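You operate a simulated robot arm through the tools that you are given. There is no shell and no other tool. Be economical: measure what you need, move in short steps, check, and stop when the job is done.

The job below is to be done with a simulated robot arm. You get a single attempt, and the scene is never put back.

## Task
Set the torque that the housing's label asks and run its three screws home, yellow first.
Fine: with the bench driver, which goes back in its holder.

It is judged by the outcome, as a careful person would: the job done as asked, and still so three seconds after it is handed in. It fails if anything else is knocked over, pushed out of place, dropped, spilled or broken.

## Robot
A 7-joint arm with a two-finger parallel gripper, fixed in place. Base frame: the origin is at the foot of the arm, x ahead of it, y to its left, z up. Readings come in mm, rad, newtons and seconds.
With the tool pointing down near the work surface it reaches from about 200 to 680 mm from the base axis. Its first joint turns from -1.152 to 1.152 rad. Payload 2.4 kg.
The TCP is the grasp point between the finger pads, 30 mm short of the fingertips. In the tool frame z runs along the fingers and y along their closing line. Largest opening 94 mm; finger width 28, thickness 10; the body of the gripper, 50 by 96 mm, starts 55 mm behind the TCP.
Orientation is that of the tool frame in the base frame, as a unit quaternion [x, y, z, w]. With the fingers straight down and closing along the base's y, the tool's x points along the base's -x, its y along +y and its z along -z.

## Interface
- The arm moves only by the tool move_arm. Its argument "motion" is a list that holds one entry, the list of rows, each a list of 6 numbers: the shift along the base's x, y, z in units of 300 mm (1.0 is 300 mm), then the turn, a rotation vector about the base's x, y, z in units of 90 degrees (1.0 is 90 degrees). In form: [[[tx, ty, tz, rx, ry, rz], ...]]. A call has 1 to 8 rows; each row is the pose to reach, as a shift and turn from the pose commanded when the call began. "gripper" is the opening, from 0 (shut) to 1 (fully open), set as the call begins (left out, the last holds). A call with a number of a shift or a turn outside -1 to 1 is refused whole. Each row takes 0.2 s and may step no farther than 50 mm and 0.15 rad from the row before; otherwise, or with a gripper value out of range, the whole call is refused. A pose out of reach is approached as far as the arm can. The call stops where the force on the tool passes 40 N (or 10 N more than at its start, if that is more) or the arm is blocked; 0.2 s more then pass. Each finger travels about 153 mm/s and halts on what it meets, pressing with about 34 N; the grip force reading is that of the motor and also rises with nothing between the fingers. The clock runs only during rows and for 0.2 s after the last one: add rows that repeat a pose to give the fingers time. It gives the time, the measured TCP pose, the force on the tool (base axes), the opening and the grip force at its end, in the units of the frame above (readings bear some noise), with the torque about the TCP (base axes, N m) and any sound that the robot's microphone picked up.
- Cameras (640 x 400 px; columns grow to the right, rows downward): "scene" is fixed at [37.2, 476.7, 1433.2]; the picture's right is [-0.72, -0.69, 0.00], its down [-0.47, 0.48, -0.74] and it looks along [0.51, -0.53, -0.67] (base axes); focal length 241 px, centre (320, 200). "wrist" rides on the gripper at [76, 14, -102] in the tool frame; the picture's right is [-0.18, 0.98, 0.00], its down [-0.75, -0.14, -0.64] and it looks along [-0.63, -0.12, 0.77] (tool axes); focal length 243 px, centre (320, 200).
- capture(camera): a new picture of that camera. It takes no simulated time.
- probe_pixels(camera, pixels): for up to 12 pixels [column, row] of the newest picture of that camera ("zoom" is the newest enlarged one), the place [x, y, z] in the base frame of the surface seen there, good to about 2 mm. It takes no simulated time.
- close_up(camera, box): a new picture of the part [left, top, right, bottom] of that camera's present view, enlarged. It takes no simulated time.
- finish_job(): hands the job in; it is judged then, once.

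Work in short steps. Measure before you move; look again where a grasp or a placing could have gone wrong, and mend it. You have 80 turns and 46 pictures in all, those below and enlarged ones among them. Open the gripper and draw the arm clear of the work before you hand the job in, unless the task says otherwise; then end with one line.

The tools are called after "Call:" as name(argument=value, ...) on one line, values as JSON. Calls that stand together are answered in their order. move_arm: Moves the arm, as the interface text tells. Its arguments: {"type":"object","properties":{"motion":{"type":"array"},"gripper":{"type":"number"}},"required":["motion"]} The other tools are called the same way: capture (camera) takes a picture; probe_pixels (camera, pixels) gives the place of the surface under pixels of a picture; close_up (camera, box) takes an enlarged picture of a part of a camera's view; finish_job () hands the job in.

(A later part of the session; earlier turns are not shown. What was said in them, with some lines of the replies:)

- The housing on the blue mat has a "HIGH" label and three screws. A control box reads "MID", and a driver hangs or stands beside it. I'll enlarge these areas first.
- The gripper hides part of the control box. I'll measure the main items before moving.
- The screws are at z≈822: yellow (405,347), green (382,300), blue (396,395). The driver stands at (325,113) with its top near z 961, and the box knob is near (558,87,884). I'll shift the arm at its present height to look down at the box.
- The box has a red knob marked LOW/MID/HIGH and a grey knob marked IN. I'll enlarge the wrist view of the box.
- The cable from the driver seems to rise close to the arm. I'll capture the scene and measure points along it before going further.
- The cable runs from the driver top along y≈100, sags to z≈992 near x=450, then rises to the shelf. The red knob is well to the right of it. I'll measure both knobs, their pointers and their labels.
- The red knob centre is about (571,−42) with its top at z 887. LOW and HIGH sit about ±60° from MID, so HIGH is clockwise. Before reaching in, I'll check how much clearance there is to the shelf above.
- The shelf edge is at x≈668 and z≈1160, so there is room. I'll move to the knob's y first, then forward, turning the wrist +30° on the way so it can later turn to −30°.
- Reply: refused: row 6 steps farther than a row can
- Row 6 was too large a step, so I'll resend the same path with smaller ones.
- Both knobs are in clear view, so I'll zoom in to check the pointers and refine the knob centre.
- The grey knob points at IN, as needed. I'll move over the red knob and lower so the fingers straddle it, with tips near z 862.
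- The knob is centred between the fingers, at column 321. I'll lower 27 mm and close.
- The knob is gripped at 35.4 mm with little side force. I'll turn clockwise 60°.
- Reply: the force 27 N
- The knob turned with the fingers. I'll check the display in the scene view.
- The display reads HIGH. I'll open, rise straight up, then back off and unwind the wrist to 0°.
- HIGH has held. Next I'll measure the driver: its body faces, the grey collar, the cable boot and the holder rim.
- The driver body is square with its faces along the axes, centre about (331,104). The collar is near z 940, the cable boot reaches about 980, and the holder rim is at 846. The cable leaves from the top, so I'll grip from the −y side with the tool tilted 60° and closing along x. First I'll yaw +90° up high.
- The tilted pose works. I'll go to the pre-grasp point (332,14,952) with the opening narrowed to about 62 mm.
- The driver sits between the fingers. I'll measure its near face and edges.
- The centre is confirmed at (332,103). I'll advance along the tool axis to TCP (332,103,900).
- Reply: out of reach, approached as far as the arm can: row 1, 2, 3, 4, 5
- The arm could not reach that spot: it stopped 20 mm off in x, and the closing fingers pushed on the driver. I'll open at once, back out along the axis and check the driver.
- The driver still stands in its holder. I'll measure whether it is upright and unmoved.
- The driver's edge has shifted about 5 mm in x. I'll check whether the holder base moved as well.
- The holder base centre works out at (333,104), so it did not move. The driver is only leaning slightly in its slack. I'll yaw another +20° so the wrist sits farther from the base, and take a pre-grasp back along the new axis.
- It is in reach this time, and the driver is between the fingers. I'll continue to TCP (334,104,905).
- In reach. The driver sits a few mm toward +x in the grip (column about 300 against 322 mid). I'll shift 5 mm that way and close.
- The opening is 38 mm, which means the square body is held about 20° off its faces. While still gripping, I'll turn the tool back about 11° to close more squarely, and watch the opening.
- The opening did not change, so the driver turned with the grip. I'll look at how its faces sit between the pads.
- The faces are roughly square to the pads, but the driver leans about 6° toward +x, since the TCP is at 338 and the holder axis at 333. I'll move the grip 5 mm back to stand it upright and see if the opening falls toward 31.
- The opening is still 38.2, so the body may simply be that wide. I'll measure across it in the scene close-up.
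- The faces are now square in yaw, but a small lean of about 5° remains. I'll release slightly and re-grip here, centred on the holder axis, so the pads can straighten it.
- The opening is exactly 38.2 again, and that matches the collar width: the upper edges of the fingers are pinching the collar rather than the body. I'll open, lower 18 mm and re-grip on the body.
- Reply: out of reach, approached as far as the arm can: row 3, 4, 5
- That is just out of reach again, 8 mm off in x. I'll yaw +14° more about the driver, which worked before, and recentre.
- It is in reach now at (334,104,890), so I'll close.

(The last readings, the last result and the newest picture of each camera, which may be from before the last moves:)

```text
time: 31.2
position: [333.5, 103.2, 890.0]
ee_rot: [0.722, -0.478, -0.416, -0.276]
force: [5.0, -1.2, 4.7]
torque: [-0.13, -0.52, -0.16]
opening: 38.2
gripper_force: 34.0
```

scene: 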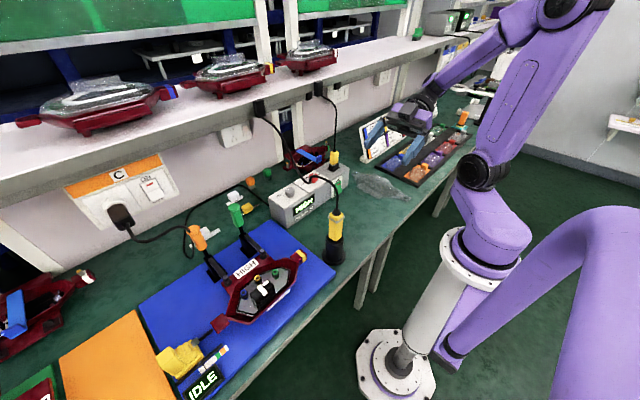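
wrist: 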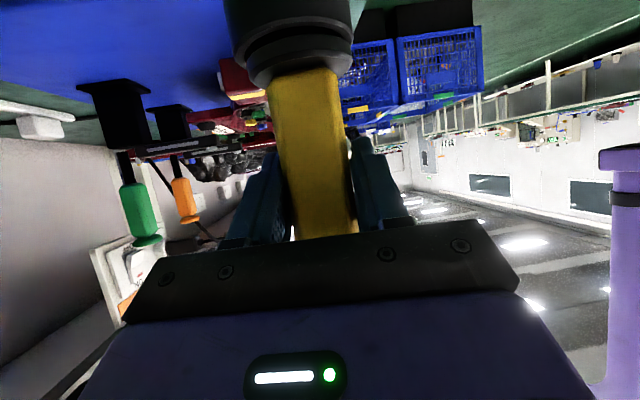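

The width is again 38.2 at this height, so that is evidently the true grip width. I'll lift straight up, first a little and then more.

Call:
move_arm(motion=[[[0, 0, 0.04, 0, 0, 0], [0, 0, 0.1, 0, 0, 0], [0, 0, 0.2, 0, 0, 0], [0, 0, 0.3, 0, 0, 0], [0, 0, 0.4, 0, 0, 0], [0, 0, 0.5, 0, 0, 0]]])

Call:
capture(camera="wrist")

Call:
close_up(camera="scene", box=[240, 100, 400, 300])

```text
time: 32.6
position: [332.8, 103.3, 1040.1]
ee_rot: [0.722, -0.478, -0.418, -0.275]
force: [-0.2, -0.5, -2.6]
torque: [-0.04, -0.03, 0.01]
opening: 38.1
gripper_force: 34.2
```

```text
11 pictures are left
```

wrist: 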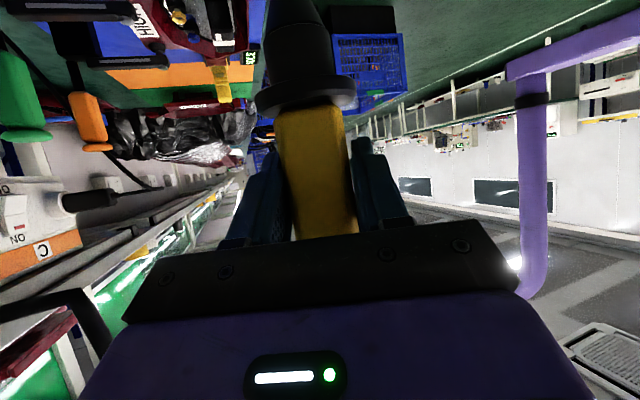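

```text
2.00 times, centred on (320, 200) of scene
```

zoom: 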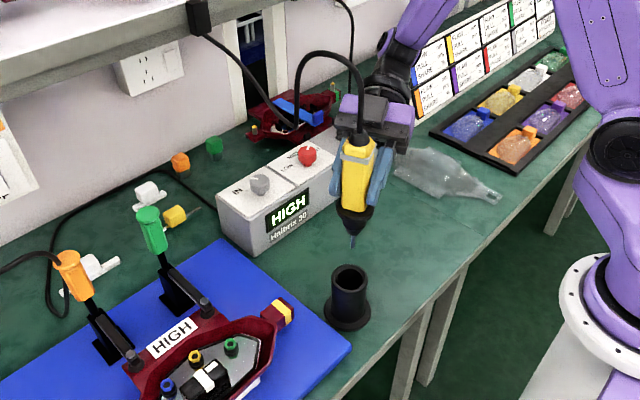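

The driver is out of the holder with its bit showing at zoom (352,243). I'll measure the tip and axis.

Call:
probe_pixels(camera="zoom", pixels=[[353, 246], [352, 240], [352, 236], [353, 225], [355, 213], [340, 200], [372, 205], [356, 200], [355, 180], [361, 150], [358, 135], [348, 270]])

Call:
probe_pixels(camera="wrist", pixels=[[295, 60], [262, 100], [355, 95], [305, 95], [290, 120], [310, 120], [340, 120], [300, 200], [320, 200], [345, 200], [275, 40], [330, 50]])

```text
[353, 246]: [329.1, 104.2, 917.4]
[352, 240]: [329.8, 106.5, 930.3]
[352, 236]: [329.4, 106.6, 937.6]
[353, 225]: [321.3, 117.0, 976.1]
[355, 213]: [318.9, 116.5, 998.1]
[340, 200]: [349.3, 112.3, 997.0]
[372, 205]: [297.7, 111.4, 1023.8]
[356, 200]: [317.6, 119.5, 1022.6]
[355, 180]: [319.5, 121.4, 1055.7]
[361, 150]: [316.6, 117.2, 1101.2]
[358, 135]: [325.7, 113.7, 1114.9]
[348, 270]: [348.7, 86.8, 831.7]
```

```text
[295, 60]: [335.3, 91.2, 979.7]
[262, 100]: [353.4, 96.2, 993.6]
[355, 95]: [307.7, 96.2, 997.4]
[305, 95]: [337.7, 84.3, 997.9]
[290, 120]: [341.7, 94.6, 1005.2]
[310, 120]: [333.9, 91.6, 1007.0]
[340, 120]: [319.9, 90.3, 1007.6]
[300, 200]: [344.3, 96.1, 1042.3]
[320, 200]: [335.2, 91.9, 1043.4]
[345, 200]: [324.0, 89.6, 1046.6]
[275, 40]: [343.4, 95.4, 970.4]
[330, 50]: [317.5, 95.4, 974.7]
```

Axis is vertical, and the tip is about (331,104.5,916) for TCP (333,103,1040), so the offset is roughly (−2,+1,−124). I'll zoom on the three screws for precise centres.

Call:
close_up(camera="scene", box=[236, 265, 284, 295])

```text
13.33 times, centred on (260, 280) of scene
```

zoom: 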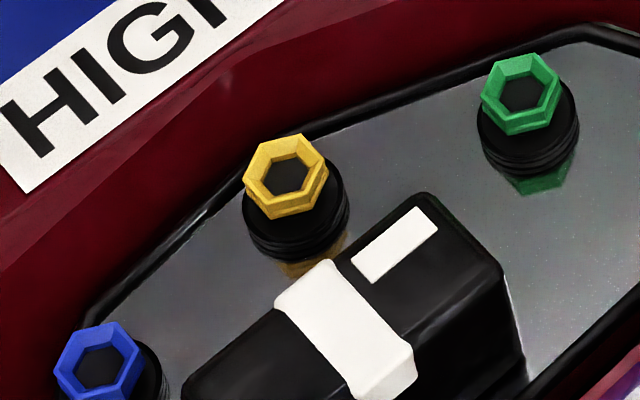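

I'll probe the ring edges and socket centres of all three screws.

Call:
probe_pixels(camera="zoom", pixels=[[287, 174], [250, 172], [322, 172], [285, 140], [287, 207], [522, 93], [486, 92], [554, 90], [98, 366], [62, 362], [134, 360], [295, 245]])

```text
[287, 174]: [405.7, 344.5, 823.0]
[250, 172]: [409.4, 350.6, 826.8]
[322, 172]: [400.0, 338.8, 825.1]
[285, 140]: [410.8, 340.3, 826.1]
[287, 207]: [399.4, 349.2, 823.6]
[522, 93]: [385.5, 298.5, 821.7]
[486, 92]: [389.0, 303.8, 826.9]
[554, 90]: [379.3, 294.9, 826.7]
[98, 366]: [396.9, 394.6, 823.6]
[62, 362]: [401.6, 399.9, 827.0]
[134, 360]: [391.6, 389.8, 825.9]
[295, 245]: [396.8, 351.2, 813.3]
```

Yellow is at (405,344.8), green (384,299.4) and blue (396.6,394.8), with rims at z 826. I'll carry the driver over at height, yawing −52° so the gripper ends up on the base side, away from the cable.

Call:
move_arm(motion=[[[0.035, 0.114, 0, 0, 0, -0.083], [0.07, 0.228, 0, 0, 0, -0.166], [0.105, 0.343, 0, 0, 0, -0.249], [0.14, 0.457, 0, 0, 0, -0.332], [0.175, 0.57, 0, 0, 0, -0.415], [0.21, 0.685, 0, 0, 0, -0.498], [0.246, 0.795, 0, 0, 0, -0.58], [0.246, 0.795, -0.06, 0, 0, -0.58]]])

Call:
capture(camera="scene")

Call:
capture(camera="wrist")

```text
time: 34.4
position: [406.9, 343.9, 1021.7]
ee_rot: [-0.438, 0.747, 0.254, 0.431]
force: [-0.2, -0.4, -2.9]
torque: [-0.03, 0.07, 0.0]
opening: 38.3
gripper_force: 33.5
```

```text
8 pictures are left
```

scene: 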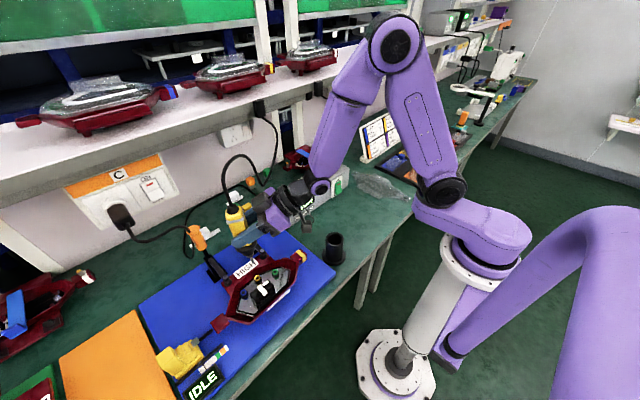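

```text
7 pictures are left
```

wrist: 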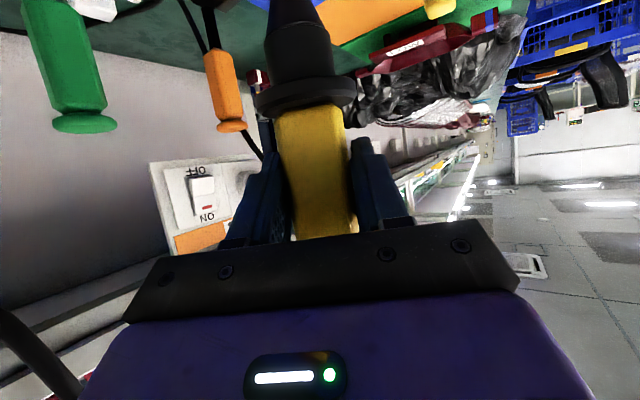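

The cable is slack and clear of the gripper. I'll lower until the tip is about 10 mm above the yellow screw and take one close-up to check alignment.

Call:
move_arm(motion=[[[0, 0, -0.08, 0, 0, 0], [0, 0, -0.16, 0, 0, 0], [0, 0, -0.2, 0, 0, 0], [0, 0, -0.2, 0, 0, 0]]])

Call:
close_up(camera="scene", box=[220, 235, 300, 295])

```text
time: 35.4
position: [405.6, 344.5, 962.1]
ee_rot: [-0.439, 0.747, 0.255, 0.429]
force: [-1.1, 0.6, -3.0]
torque: [-0.03, -0.05, -0.05]
opening: 38.1
gripper_force: 33.8
out of reach, approached as far as the arm can: row 1
```

```text
6.67 times, centred on (260, 265) of scene
```

zoom: 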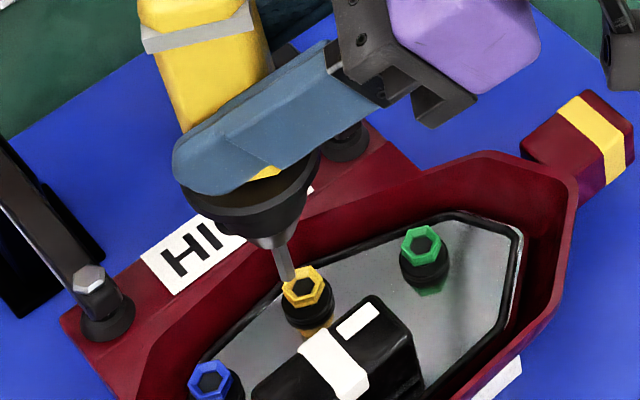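

The bit is just over the yellow screw. I'll probe the bit near its tip and along its shaft.

Call:
probe_pixels(camera="zoom", pixels=[[289, 277], [287, 268], [284, 260], [282, 252], [283, 268], [290, 268], [278, 240], [262, 225], [250, 215], [303, 290], [290, 281]])

```text
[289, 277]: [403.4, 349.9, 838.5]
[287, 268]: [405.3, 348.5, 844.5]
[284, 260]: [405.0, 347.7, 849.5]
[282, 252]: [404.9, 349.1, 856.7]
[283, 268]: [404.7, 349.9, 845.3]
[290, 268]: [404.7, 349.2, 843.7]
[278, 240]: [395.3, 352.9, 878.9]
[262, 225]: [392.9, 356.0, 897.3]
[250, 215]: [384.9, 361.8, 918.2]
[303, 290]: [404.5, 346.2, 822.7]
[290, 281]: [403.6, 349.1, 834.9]
```

The bit axis is at about (406,347) against the screw's (405,344.8). I'll correct by (−1,−2.4) mm and then lower gently in small steps, watching force and sound.

Call:
move_arm(motion=[[[-0.0035, -0.008, 0, 0, 0, 0], [-0.0035, -0.008, -0.01, 0, 0, 0], [-0.0035, -0.008, -0.02, 0, 0, 0], [-0.0035, -0.008, -0.03, 0, 0, 0], [-0.0035, -0.008, -0.04, 0, 0, 0]]])

```text
time: 36.6
position: [412.8, 339.6, 956.6]
ee_rot: [-0.439, 0.747, 0.256, 0.428]
force: [-0.1, 0.2, -2.8]
torque: [-0.03, 0.02, 0.0]
opening: 38.2
gripper_force: 34.4
out of reach, approached as far as the arm can: row 3, 4, 5
```

The arm hit its limit again; this low pose with the tool facing outward isn't reachable. I'll rise 18 mm, yaw +31° to heading +y, where there is more room, and re-centre.

Call:
move_arm(motion=[[[0, 0, 0.06, 0, 0, 0], [-0.006, 0.002, 0.06, 0, 0, 0.087], [-0.012, 0.005, 0.06, 0, 0, 0.175], [-0.018, 0.007, 0.06, 0, 0, 0.262], [-0.024, 0.009, 0.06, 0, 0, 0.35], [-0.024, 0.009, 0.06, 0, 0, 0.35]]])

Call:
move_arm(motion=[[[0, 0, -0.025, 0, 0, 0], [0, 0, -0.05, 0, 0, 0], [0, 0, -0.05, 0, 0, 0]]])

Call:
close_up(camera="scene", box=[230, 250, 278, 280])

```text
time: 38.0
position: [404.3, 342.6, 974.0]
ee_rot: [0.625, -0.6, -0.361, -0.346]
force: [-0.5, 0.4, -4.0]
torque: [-0.07, 0.02, 0.0]
opening: 38.0
gripper_force: 34.3
```

```text
time: 38.8
position: [404.4, 344.0, 959.0]
ee_rot: [0.625, -0.6, -0.361, -0.346]
force: [0.1, -0.5, -3.4]
torque: [-0.05, -0.04, -0.02]
opening: 38.2
gripper_force: 34.4
```

```text
13.33 times, centred on (254, 265) of scene
```

zoom: 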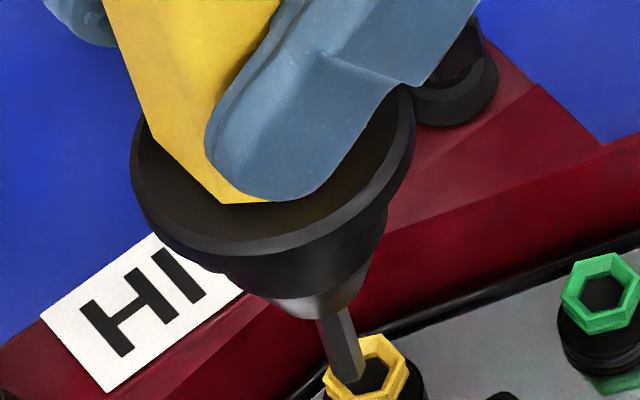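

I'll probe the bit shaft and tip here.

Call:
probe_pixels(camera="zoom", pixels=[[348, 376], [345, 365], [341, 350], [336, 335], [330, 322], [334, 350], [350, 350], [348, 383], [372, 375], [395, 368], [365, 342], [140, 190]])

```text
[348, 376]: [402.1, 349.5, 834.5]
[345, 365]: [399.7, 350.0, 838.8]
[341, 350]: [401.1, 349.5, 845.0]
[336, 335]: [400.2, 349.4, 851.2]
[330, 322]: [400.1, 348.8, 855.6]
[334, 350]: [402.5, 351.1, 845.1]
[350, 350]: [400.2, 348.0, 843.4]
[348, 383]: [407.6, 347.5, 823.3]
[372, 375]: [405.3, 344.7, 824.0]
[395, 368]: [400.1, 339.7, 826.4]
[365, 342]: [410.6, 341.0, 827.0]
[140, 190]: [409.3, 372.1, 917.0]
```

The bit axis is about (402.7,348.2) against the screw's (405.2,344.7), with the tip at z≈833. I'll shift (+2.4,−3.6) and descend in 2 mm steps.

Call:
move_arm(motion=[[[0.008, -0.012, 0, 0, 0, 0], [0.008, -0.012, 0, 0, 0, 0], [0.008, -0.012, -0.01, 0, 0, 0], [0.008, -0.012, -0.018, 0, 0, 0], [0.008, -0.012, -0.025, 0, 0, 0], [0.008, -0.012, -0.032, 0, 0, 0], [0.008, -0.012, -0.038, 0, 0, 0]]])

```text
time: 40.4
position: [406.7, 339.8, 948.3]
ee_rot: [0.625, -0.6, -0.361, -0.346]
force: [-0.4, 0.5, -0.3]
torque: [-0.06, -0.04, 0.06]
opening: 38.3
gripper_force: 34.0
```

The weight reading has dropped from −3.4 to −0.3 N, so the bit is touching at tip z≈822, inside the socket. I'll press down a few mm in small steps and listen.

Call:
move_arm(motion=[[[0, 0, -0.005, 0, 0, 0], [0, 0, -0.01, 0, 0, 0], [0, 0, -0.01, 0, 0, 0], [0, 0, -0.015, 0, 0, 0], [0, 0, -0.015, 0, 0, 0]]])

```text
time: 41.6
position: [407.3, 339.2, 944.5]
ee_rot: [0.625, -0.599, -0.362, -0.347]
force: [-1.7, -3.6, 16.8]
torque: [-0.36, 0.22, 0.3]
opening: 38.1
gripper_force: 34.3
```

It is pressing at about 17–20 N and a torque about z has appeared (0.3 N m), so the driver may be running. I'll keep following down.

Call:
move_arm(motion=[[[0, 0, -0.007, 0, 0, 0], [0, 0, -0.014, 0, 0, 0], [0, 0, -0.014, 0, 0, 0], [0, 0, -0.02, 0, 0, 0], [0, 0, -0.02, 0, 0, 0]]])

Call:
close_up(camera="scene", box=[184, 250, 280, 400])

```text
time: 42.8
position: [407.8, 338.8, 938.2]
ee_rot: [0.624, -0.598, -0.363, -0.347]
force: [-0.6, -1.0, 25.3]
torque: [0.16, 0.14, 0.0]
opening: 38.4
gripper_force: 33.9
```

```text
2.67 times, centred on (232, 325) of scene
```

zoom: 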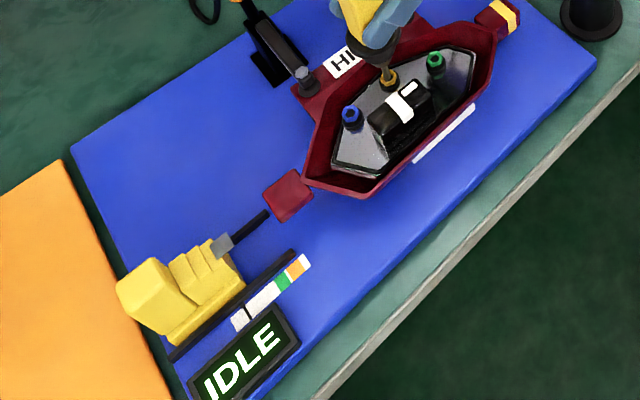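

I'll probe the yellow ring height to see whether the screw has gone down or the driver has slipped in the grip.

Call:
probe_pixels(camera="zoom", pixels=[[383, 78], [388, 84], [394, 76], [388, 90], [384, 68], [381, 60], [436, 58], [352, 108], [384, 80], [390, 80]])

```text
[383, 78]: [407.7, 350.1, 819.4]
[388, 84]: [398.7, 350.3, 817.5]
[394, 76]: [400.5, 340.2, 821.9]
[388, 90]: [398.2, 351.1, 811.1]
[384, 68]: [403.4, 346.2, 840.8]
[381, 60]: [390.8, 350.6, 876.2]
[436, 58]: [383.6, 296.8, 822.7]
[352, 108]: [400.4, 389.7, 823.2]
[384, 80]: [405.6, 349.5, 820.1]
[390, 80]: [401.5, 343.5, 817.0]
```

The yellow ring has sunk from about 826 to 820, so the screw is being driven. I'll continue following it down.

Call:
move_arm(motion=[[[0, 0, -0.006, 0, 0, 0], [0, 0, -0.012, 0, 0, 0], [0, 0, -0.012, 0, 0, 0], [0, 0, -0.018, 0, 0, 0], [0, 0, -0.018, 0, 0, 0], [0, 0, -0.018, 0, 0, 0]]])

```text
time: 44.2
position: [406.2, 340.1, 932.4]
ee_rot: [0.624, -0.599, -0.362, -0.348]
force: [0.5, -2.1, 25.3]
torque: [0.06, -0.03, -0.01]
opening: 38.0
gripper_force: 34.0
```

Position follows down at a steady 25 N with no click yet. I'll keep going.

Call:
move_arm(motion=[[[0, 0, -0.006, 0, 0, 0], [0, 0, -0.012, 0, 0, 0], [0, 0, -0.012, 0, 0, 0], [0, 0, -0.018, 0, 0, 0], [0, 0, -0.018, 0, 0, 0], [0, 0, -0.018, 0, 0, 0]]])

Call:
probe_pixels(camera="zoom", pixels=[[388, 84], [394, 76], [388, 88], [388, 92], [384, 84], [392, 84], [384, 68], [386, 74]])

```text
time: 45.2
position: [408.1, 340.1, 930.6]
ee_rot: [0.624, -0.597, -0.364, -0.348]
force: [-1.5, -1.9, 5.7]
torque: [-0.15, 0.19, 0.03]
opening: 38.3
gripper_force: 34.2
stopped in row 4: the force on the tool passed its limit at 42 N (the readings are from after the stop); the commanded pose is now the measured one
```

```text
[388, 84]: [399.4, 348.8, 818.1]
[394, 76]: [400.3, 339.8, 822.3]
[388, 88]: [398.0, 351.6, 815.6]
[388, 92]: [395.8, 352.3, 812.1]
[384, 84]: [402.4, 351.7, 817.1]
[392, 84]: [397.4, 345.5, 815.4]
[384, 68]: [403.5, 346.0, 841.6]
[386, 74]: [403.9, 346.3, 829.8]
```

The force jumped to 42 N, so a hard stop was reached after 18 mm of travel. I'll press gently and hold to let it tighten, listening for a click.

Call:
move_arm(motion=[[[0, 0, -0.004, 0, 0, 0], [0, 0, -0.007, 0, 0, 0], [0, 0, -0.007, 0, 0, 0], [0, 0, -0.007, 0, 0, 0], [0, 0, -0.007, 0, 0, 0], [0, 0, -0.007, 0, 0, 0]]])

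```text
time: 46.6
position: [408.7, 340.4, 929.6]
ee_rot: [0.623, -0.596, -0.365, -0.352]
force: [-3.0, -7.3, 37.2]
torque: [-0.49, 0.13, 0.0]
opening: 38.4
gripper_force: 34.1
```

It is holding 37 N at a firm stop with no further travel. I'll lift off, move by the yellow→green difference (−21,−45.4), hover, and take one picture showing both.

Call:
move_arm(motion=[[[0, 0, 0.03, 0, 0, 0], [0, 0, 0.08, 0, 0, 0], [0, 0, 0.13, 0, 0, 0], [-0.03, -0.07, 0.13, 0, 0, 0], [-0.07, -0.151, 0.13, 0, 0, 0], [-0.07, -0.151, 0.09, 0, 0, 0], [-0.07, -0.151, 0.09, 0, 0, 0]]])

Call:
close_up(camera="scene", box=[234, 255, 298, 295])

```text
time: 48.2
position: [386.4, 294.6, 954.4]
ee_rot: [0.623, -0.599, -0.363, -0.349]
force: [-0.3, 0.0, -2.7]
torque: [0.0, 0.0, -0.03]
opening: 38.4
gripper_force: 34.2
```

```text
10.00 times, centred on (266, 275) of scene
```

zoom: 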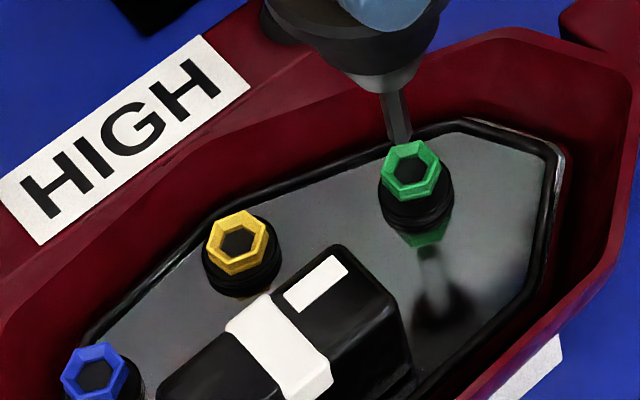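

I'll probe the yellow ring for seating, plus the bit and the green ring.

Call:
probe_pixels(camera="zoom", pixels=[[212, 243], [263, 240], [240, 214], [238, 242], [236, 272], [236, 290], [384, 172], [436, 168], [411, 172], [398, 138], [394, 115], [402, 130]])

```text
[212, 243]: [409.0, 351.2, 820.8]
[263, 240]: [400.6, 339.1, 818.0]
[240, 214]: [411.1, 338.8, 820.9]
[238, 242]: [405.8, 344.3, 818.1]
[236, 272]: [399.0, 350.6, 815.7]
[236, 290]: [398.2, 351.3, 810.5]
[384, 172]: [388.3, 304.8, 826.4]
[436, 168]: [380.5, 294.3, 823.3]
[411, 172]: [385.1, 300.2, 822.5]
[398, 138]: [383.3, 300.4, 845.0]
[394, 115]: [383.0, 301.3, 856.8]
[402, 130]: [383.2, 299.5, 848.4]
```

The yellow screw dropped 5.5 mm, to rim z 820.8, while the driver slipped about 12 mm up in the grip. I'll compare head-to-plate heights on the yellow and green screws to judge whether it is home.

Call:
probe_pixels(camera="zoom", pixels=[[236, 281], [236, 286], [236, 294], [238, 302], [213, 272], [270, 270], [418, 206], [418, 214], [418, 222], [418, 229], [420, 240], [320, 215]])

```text
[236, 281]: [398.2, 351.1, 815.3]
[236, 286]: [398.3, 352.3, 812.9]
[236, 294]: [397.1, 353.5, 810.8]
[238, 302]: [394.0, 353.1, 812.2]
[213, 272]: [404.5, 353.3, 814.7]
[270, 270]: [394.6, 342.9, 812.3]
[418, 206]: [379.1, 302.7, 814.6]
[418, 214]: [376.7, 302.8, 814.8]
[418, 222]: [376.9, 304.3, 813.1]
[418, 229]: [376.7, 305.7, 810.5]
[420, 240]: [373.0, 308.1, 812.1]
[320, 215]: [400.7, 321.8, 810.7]
```

The yellow ring's underside, at 815.7, now rests on the black boss at 815, so yellow is home. The bit axis is about (385,298.7) against green's (384.4,299.5). I'll trim that and descend to contact.

Call:
move_arm(motion=[[[-0.0015, 0.002, 0, 0, 0, 0], [-0.0015, 0.002, -0.02, 0, 0, 0], [-0.0015, 0.002, -0.035, 0, 0, 0], [-0.0015, 0.002, -0.047, 0, 0, 0], [-0.0015, 0.002, -0.057, 0, 0, 0], [-0.0015, 0.002, -0.065, 0, 0, 0], [-0.0015, 0.002, -0.065, 0, 0, 0]]])

```text
time: 49.8
position: [384.8, 295.2, 934.7]
ee_rot: [0.624, -0.598, -0.363, -0.348]
force: [0.3, -0.2, -1.4]
torque: [-0.07, 0.0, 0.01]
opening: 38.0
gripper_force: 34.0
```

Contact is starting, with weight down from −2.7 to −1.4 N at TCP 934.7. I'll press and follow down.

Call:
move_arm(motion=[[[0, 0, -0.005, 0, 0, 0], [0, 0, -0.01, 0, 0, 0], [0, 0, -0.01, 0, 0, 0], [0, 0, -0.015, 0, 0, 0], [0, 0, -0.015, 0, 0, 0]]])

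```text
time: 51.0
position: [386.0, 295.2, 929.8]
ee_rot: [0.624, -0.598, -0.363, -0.348]
force: [1.4, -1.7, 2.7]
torque: [-0.16, -0.02, 0.18]
opening: 38.1
gripper_force: 34.1
```

There is light load and a z torque of 0.18, so I'll continue pressing.

Call:
move_arm(motion=[[[0, 0, -0.006, 0, 0, 0], [0, 0, -0.012, 0, 0, 0], [0, 0, -0.012, 0, 0, 0], [0, 0, -0.018, 0, 0, 0], [0, 0, -0.018, 0, 0, 0], [0, 0, -0.018, 0, 0, 0]]])

```text
time: 51.8
position: [386.4, 295.7, 929.3]
ee_rot: [0.622, -0.597, -0.365, -0.352]
force: [-2.1, -4.0, 8.7]
torque: [-0.29, 0.24, -0.02]
opening: 38.3
gripper_force: 34.2
stopped in row 4: the force on the tool passed its limit at 42 N (the readings are from after the stop); the commanded pose is now the measured one
```

It hit a hard stop after about 5.4 mm, matching the yellow screw's travel. I'll hold a moderate press to finish tightening.

Call:
move_arm(motion=[[[0, 0, -0.003, 0, 0, 0], [0, 0, -0.006, 0, 0, 0], [0, 0, -0.006, 0, 0, 0], [0, 0, -0.006, 0, 0, 0], [0, 0, -0.006, 0, 0, 0]]])

```text
time: 53.0
position: [385.8, 296.0, 928.0]
ee_rot: [0.621, -0.595, -0.367, -0.354]
force: [-4.1, -8.5, 36.6]
torque: [-0.61, 0.42, 0.07]
opening: 38.3
gripper_force: 33.9
```

Green is firm at 37 N. I'll lift, correct the ~1° tilt drift, move by the green→blue difference (+12.3,+95.3), hover, and take one picture.

Call:
move_arm(motion=[[[0, 0, 0.03, 0, 0, 0], [0, 0, 0.09, -0.01, 0, 0], [0, 0, 0.14, -0.01, 0, 0], [0.014, 0.11, 0.14, -0.01, 0, 0], [0.028, 0.22, 0.14, -0.01, 0, 0], [0.041, 0.318, 0.14, -0.01, 0, 0], [0.041, 0.318, 0.078, -0.01, 0, 0], [0.041, 0.318, 0.078, -0.01, 0, 0]]])

Call:
close_up(camera="scene", box=[228, 255, 292, 305])

```text
time: 54.8
position: [398.8, 391.2, 950.2]
ee_rot: [0.625, -0.599, -0.36, -0.348]
force: [0.4, -1.1, -2.9]
torque: [-0.04, -0.01, -0.02]
opening: 38.0
gripper_force: 34.1
```

```text
8.00 times, centred on (260, 280) of scene
```

zoom: 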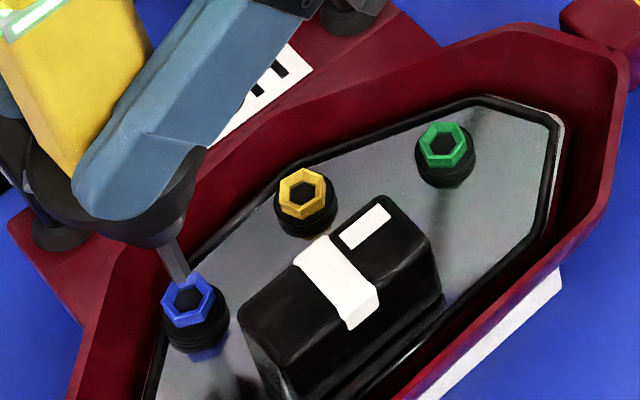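

I'll probe the green ring for seating, plus the blue ring and the bit.

Call:
probe_pixels(camera="zoom", pixels=[[423, 147], [465, 144], [445, 125], [445, 146], [165, 303], [209, 296], [189, 280], [187, 301], [177, 262], [180, 272], [174, 250], [303, 193]])

```text
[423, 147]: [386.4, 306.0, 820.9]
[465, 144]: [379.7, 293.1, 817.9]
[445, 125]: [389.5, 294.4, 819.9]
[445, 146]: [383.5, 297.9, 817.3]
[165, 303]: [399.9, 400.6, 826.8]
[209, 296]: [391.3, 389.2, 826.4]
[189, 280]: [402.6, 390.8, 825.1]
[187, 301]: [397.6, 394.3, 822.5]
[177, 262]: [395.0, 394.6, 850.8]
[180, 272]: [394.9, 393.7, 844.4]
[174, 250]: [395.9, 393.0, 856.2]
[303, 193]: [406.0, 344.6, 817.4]
```

Green is home too (820.9). The bit axis is about (396.8,392.5) against blue's (396.2,394.8), so I'll trim (−0.4,+1.6) and descend.

Call:
move_arm(motion=[[[-0.0015, 0.0055, 0, 0, 0, 0], [-0.0015, 0.0055, -0.015, 0, 0, 0], [-0.0015, 0.0055, -0.03, 0, 0, 0], [-0.0015, 0.0055, -0.04, 0, 0, 0], [-0.0015, 0.0055, -0.048, 0, 0, 0], [-0.0015, 0.0055, -0.053, 0, 0, 0], [-0.0015, 0.0055, -0.053, 0, 0, 0]]])

Call:
move_arm(motion=[[[0, 0, -0.005, 0, 0, 0], [0, 0, -0.01, 0, 0, 0], [0, 0, -0.01, 0, 0, 0], [0, 0, -0.015, 0, 0, 0], [0, 0, -0.015, 0, 0, 0]]])

```text
time: 56.4
position: [399.9, 392.5, 934.3]
ee_rot: [0.625, -0.599, -0.36, -0.347]
force: [0.1, 0.6, -2.6]
torque: [0.06, 0.02, 0.0]
opening: 38.3
gripper_force: 33.9
```

```text
time: 57.6
position: [397.6, 392.6, 929.4]
ee_rot: [0.626, -0.6, -0.359, -0.346]
force: [0.3, 0.3, 1.3]
torque: [0.02, -0.08, 0.12]
opening: 38.2
gripper_force: 34.1
```

Light contact with some z torque (0.12), as with green. I'll keep pressing down.

Call:
move_arm(motion=[[[0, 0, -0.005, 0, 0, 0], [0, 0, -0.01, 0, 0, 0], [0, 0, -0.01, 0, 0, 0], [0, 0, -0.016, 0, 0, 0], [0, 0, -0.016, 0, 0, 0], [0, 0, -0.016, 0, 0, 0]]])

```text
time: 58.6
position: [399.5, 393.7, 929.2]
ee_rot: [0.624, -0.597, -0.362, -0.351]
force: [-1.2, -1.2, 7.2]
torque: [-0.05, 0.12, 0.02]
opening: 38.1
gripper_force: 34.5
stopped in row 4: the force on the tool passed its limit at 42 N (the readings are from after the stop); the commanded pose is now the measured one
```

It stopped at TCP z 929.2, the same height as green's end. I'll hold the press to finish.

Call:
move_arm(motion=[[[0, 0, -0.003, 0, 0, 0], [0, 0, -0.006, 0, 0, 0], [0, 0, -0.006, 0, 0, 0], [0, 0, -0.006, 0, 0, 0], [0, 0, -0.006, 0, 0, 0]]])

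```text
time: 59.8
position: [399.2, 394.8, 928.5]
ee_rot: [0.623, -0.596, -0.364, -0.352]
force: [-3.6, -7.5, 33.8]
torque: [-0.64, 0.41, -0.01]
opening: 38.5
gripper_force: 34.0
```

All three ended at the same depth. I'll lift straight up and correct the tilt, then carry the driver back toward the holder at (333,104), yawing +28° for reach.

Call:
move_arm(motion=[[[0, 0, 0.03, 0, 0, 0], [0, 0, 0.1, -0.007, 0, 0], [0, 0, 0.2, -0.007, 0, 0], [0, 0, 0.3, -0.007, 0, 0], [0, 0, 0.38, -0.007, 0, 0]]])

Call:
move_arm(motion=[[[-0.03, -0.13, 0, 0, 0, 0.04], [-0.06, -0.27, 0, 0, 0, 0.08], [-0.09, -0.41, 0, 0, 0, 0.13], [-0.12, -0.55, 0, 0, 0, 0.18], [-0.15, -0.69, 0, 0, 0, 0.23], [-0.18, -0.83, 0, 0, 0, 0.28], [-0.208, -0.97, 0, 0, 0, 0.311], [-0.208, -0.97, 0, 0, 0, 0.311]]])

```text
time: 61.0
position: [397.9, 394.8, 1040.7]
ee_rot: [0.626, -0.6, -0.359, -0.346]
force: [1.1, -0.5, -2.7]
torque: [-0.01, 0.0, -0.04]
opening: 38.1
gripper_force: 33.5
```

```text
time: 62.8
position: [335.6, 102.4, 1041.6]
ee_rot: [0.753, -0.429, -0.432, -0.249]
force: [-0.7, -0.2, -3.2]
torque: [0.01, -0.04, -0.02]
opening: 38.0
gripper_force: 33.8
```

The driver is over the holder. I'll lower until the tip is about 25 mm above the rim and take a picture to check alignment and the blue screw.

Call:
move_arm(motion=[[[0, 0, -0.09, 0, 0, 0], [0, 0, -0.18, 0, 0, 0], [0, 0, -0.18, 0, 0, 0]]])

Call:
close_up(camera="scene", box=[236, 200, 364, 300])

```text
time: 63.6
position: [336.6, 102.6, 986.4]
ee_rot: [0.753, -0.43, -0.431, -0.25]
force: [0.0, 0.0, -3.5]
torque: [-0.05, 0.01, 0.0]
opening: 38.2
gripper_force: 33.9
```

```text
4.00 times, centred on (300, 250) of scene
```

zoom: 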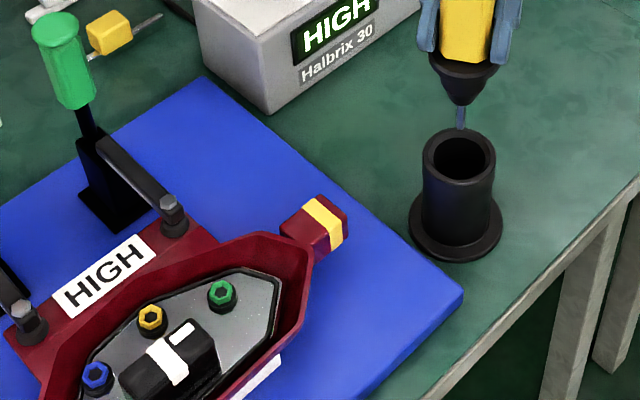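

Call:
probe_pixels(camera="zoom", pixels=[[425, 155], [493, 155], [458, 131], [460, 182], [461, 112], [461, 120], [460, 127], [432, 62], [495, 68], [464, 72], [90, 376], [104, 378]])

```text
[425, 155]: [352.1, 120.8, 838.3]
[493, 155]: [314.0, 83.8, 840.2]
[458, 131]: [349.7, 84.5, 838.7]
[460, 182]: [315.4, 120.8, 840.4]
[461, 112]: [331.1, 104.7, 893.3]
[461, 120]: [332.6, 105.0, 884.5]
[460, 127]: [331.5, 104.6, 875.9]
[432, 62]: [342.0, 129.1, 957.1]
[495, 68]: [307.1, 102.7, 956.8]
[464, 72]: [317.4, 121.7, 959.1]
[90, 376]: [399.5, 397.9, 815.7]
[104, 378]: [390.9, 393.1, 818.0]
```

The holder axis (332.8,103) and the bit axis (333.3,103.2) agree, and the blue ring is at home height. I'll lower into the holder, with the seat expected at TCP z≈878.

Call:
move_arm(motion=[[[0, 0, -0.07, 0, 0, 0], [0, 0, -0.14, 0, 0, 0], [0, 0, -0.21, 0, 0, 0], [0, 0, -0.28, 0, 0, 0], [0, 0, -0.32, 0, 0, 0], [0, 0, -0.32, 0, 0, 0]]])

```text
time: 65.0
position: [336.1, 102.6, 891.0]
ee_rot: [0.753, -0.429, -0.432, -0.249]
force: [0.1, -0.7, -2.4]
torque: [-0.02, -0.03, 0.01]
opening: 38.3
gripper_force: 34.7
```

No resistance and still in reach, so I'll lower the last part slowly to the seat.

Call:
move_arm(motion=[[[0, 0, -0.015, 0, 0, 0], [0, 0, -0.027, 0, 0, 0], [0, 0, -0.037, 0, 0, 0], [0, 0, -0.042, 0, 0, 0], [0, 0, -0.042, 0, 0, 0]]])

```text
time: 66.2
position: [337.8, 101.9, 878.7]
ee_rot: [0.753, -0.43, -0.431, -0.249]
force: [0.0, -1.8, -0.3]
torque: [-0.15, -0.03, 0.03]
opening: 38.3
gripper_force: 34.3
```

The weight is now carried (−0.3 N), so the driver is seated. I'll open and back out along the tool axis.

Call:
move_arm(motion=[[[0, 0, 0, 0, 0, 0], [0, 0, 0, 0, 0, 0], [0.022, -0.038, 0.025, 0, 0, 0], [0.065, -0.113, 0.075, 0, 0, 0], [0.12, -0.21, 0.14, 0, 0, 0], [0.173, -0.3, 0.2, 0, 0, 0], [0.2, -0.4, 0.3, 0, 0, 0], [0.2, -0.5, 0.42, 0, 0, 0]]], gripper=0.7)

Call:
capture(camera="scene")

```text
time: 68.0
position: [396.2, -47.9, 1004.4]
ee_rot: [0.752, -0.43, -0.433, -0.25]
force: [0.2, 0.1, 0.0]
torque: [-0.01, -0.04, 0.0]
opening: 66.0
gripper_force: 0.0
```

```text
0 pictures are left
```

scene: 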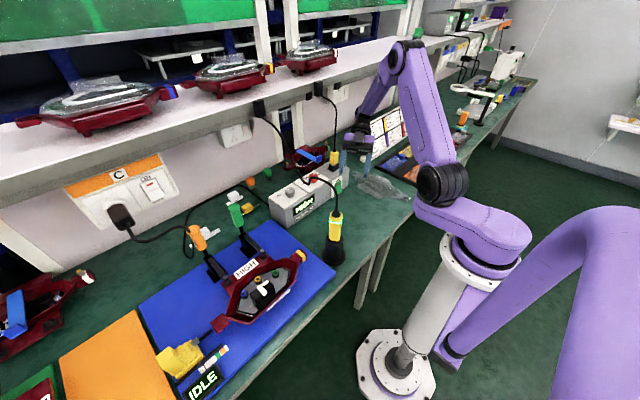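

The driver is back upright in its holder and the display still reads HIGH. I'll do one last height check on the screws and driver from this picture, which costs nothing.

Call:
probe_pixels(camera="scene", pixels=[[243, 294], [257, 279], [275, 272], [335, 238], [336, 213], [243, 295], [242, 293]])

Call:
move_arm(motion=[[[0, -0.05, 0.12, 0, 0, 0], [-0.05, -0.1, 0.25, 0, 0, 0], [-0.1, -0.1, 0.38, 0, 0, 0]]])

```text
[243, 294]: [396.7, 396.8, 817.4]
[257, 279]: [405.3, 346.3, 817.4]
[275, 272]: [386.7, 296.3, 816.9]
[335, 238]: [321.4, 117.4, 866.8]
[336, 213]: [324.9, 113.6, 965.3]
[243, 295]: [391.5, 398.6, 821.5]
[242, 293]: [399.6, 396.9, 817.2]
```

```text
time: 68.8
position: [367.3, -78.4, 1117.3]
ee_rot: [0.752, -0.43, -0.432, -0.25]
force: [0.2, 0.5, 0.8]
torque: [0.01, -0.03, 0.0]
opening: 65.7
gripper_force: 0.0
```

All three sockets now read z≈817, down from about 823. The driver is in its holder and the arm is clear, so I'm handing the job in.

Call:
finish_job()

```text
The job is handed in.
```

I set the torque to HIGH and drove the screws in the order yellow, green, blue. All three ended at the same depth, about 6 mm lower. The microphone picked up no clutch click, so I judged them home by depth and the hard stop. The bench driver is back in its holder. My first try at gripping it tipped it slightly in the holder; the holder itself did not move.
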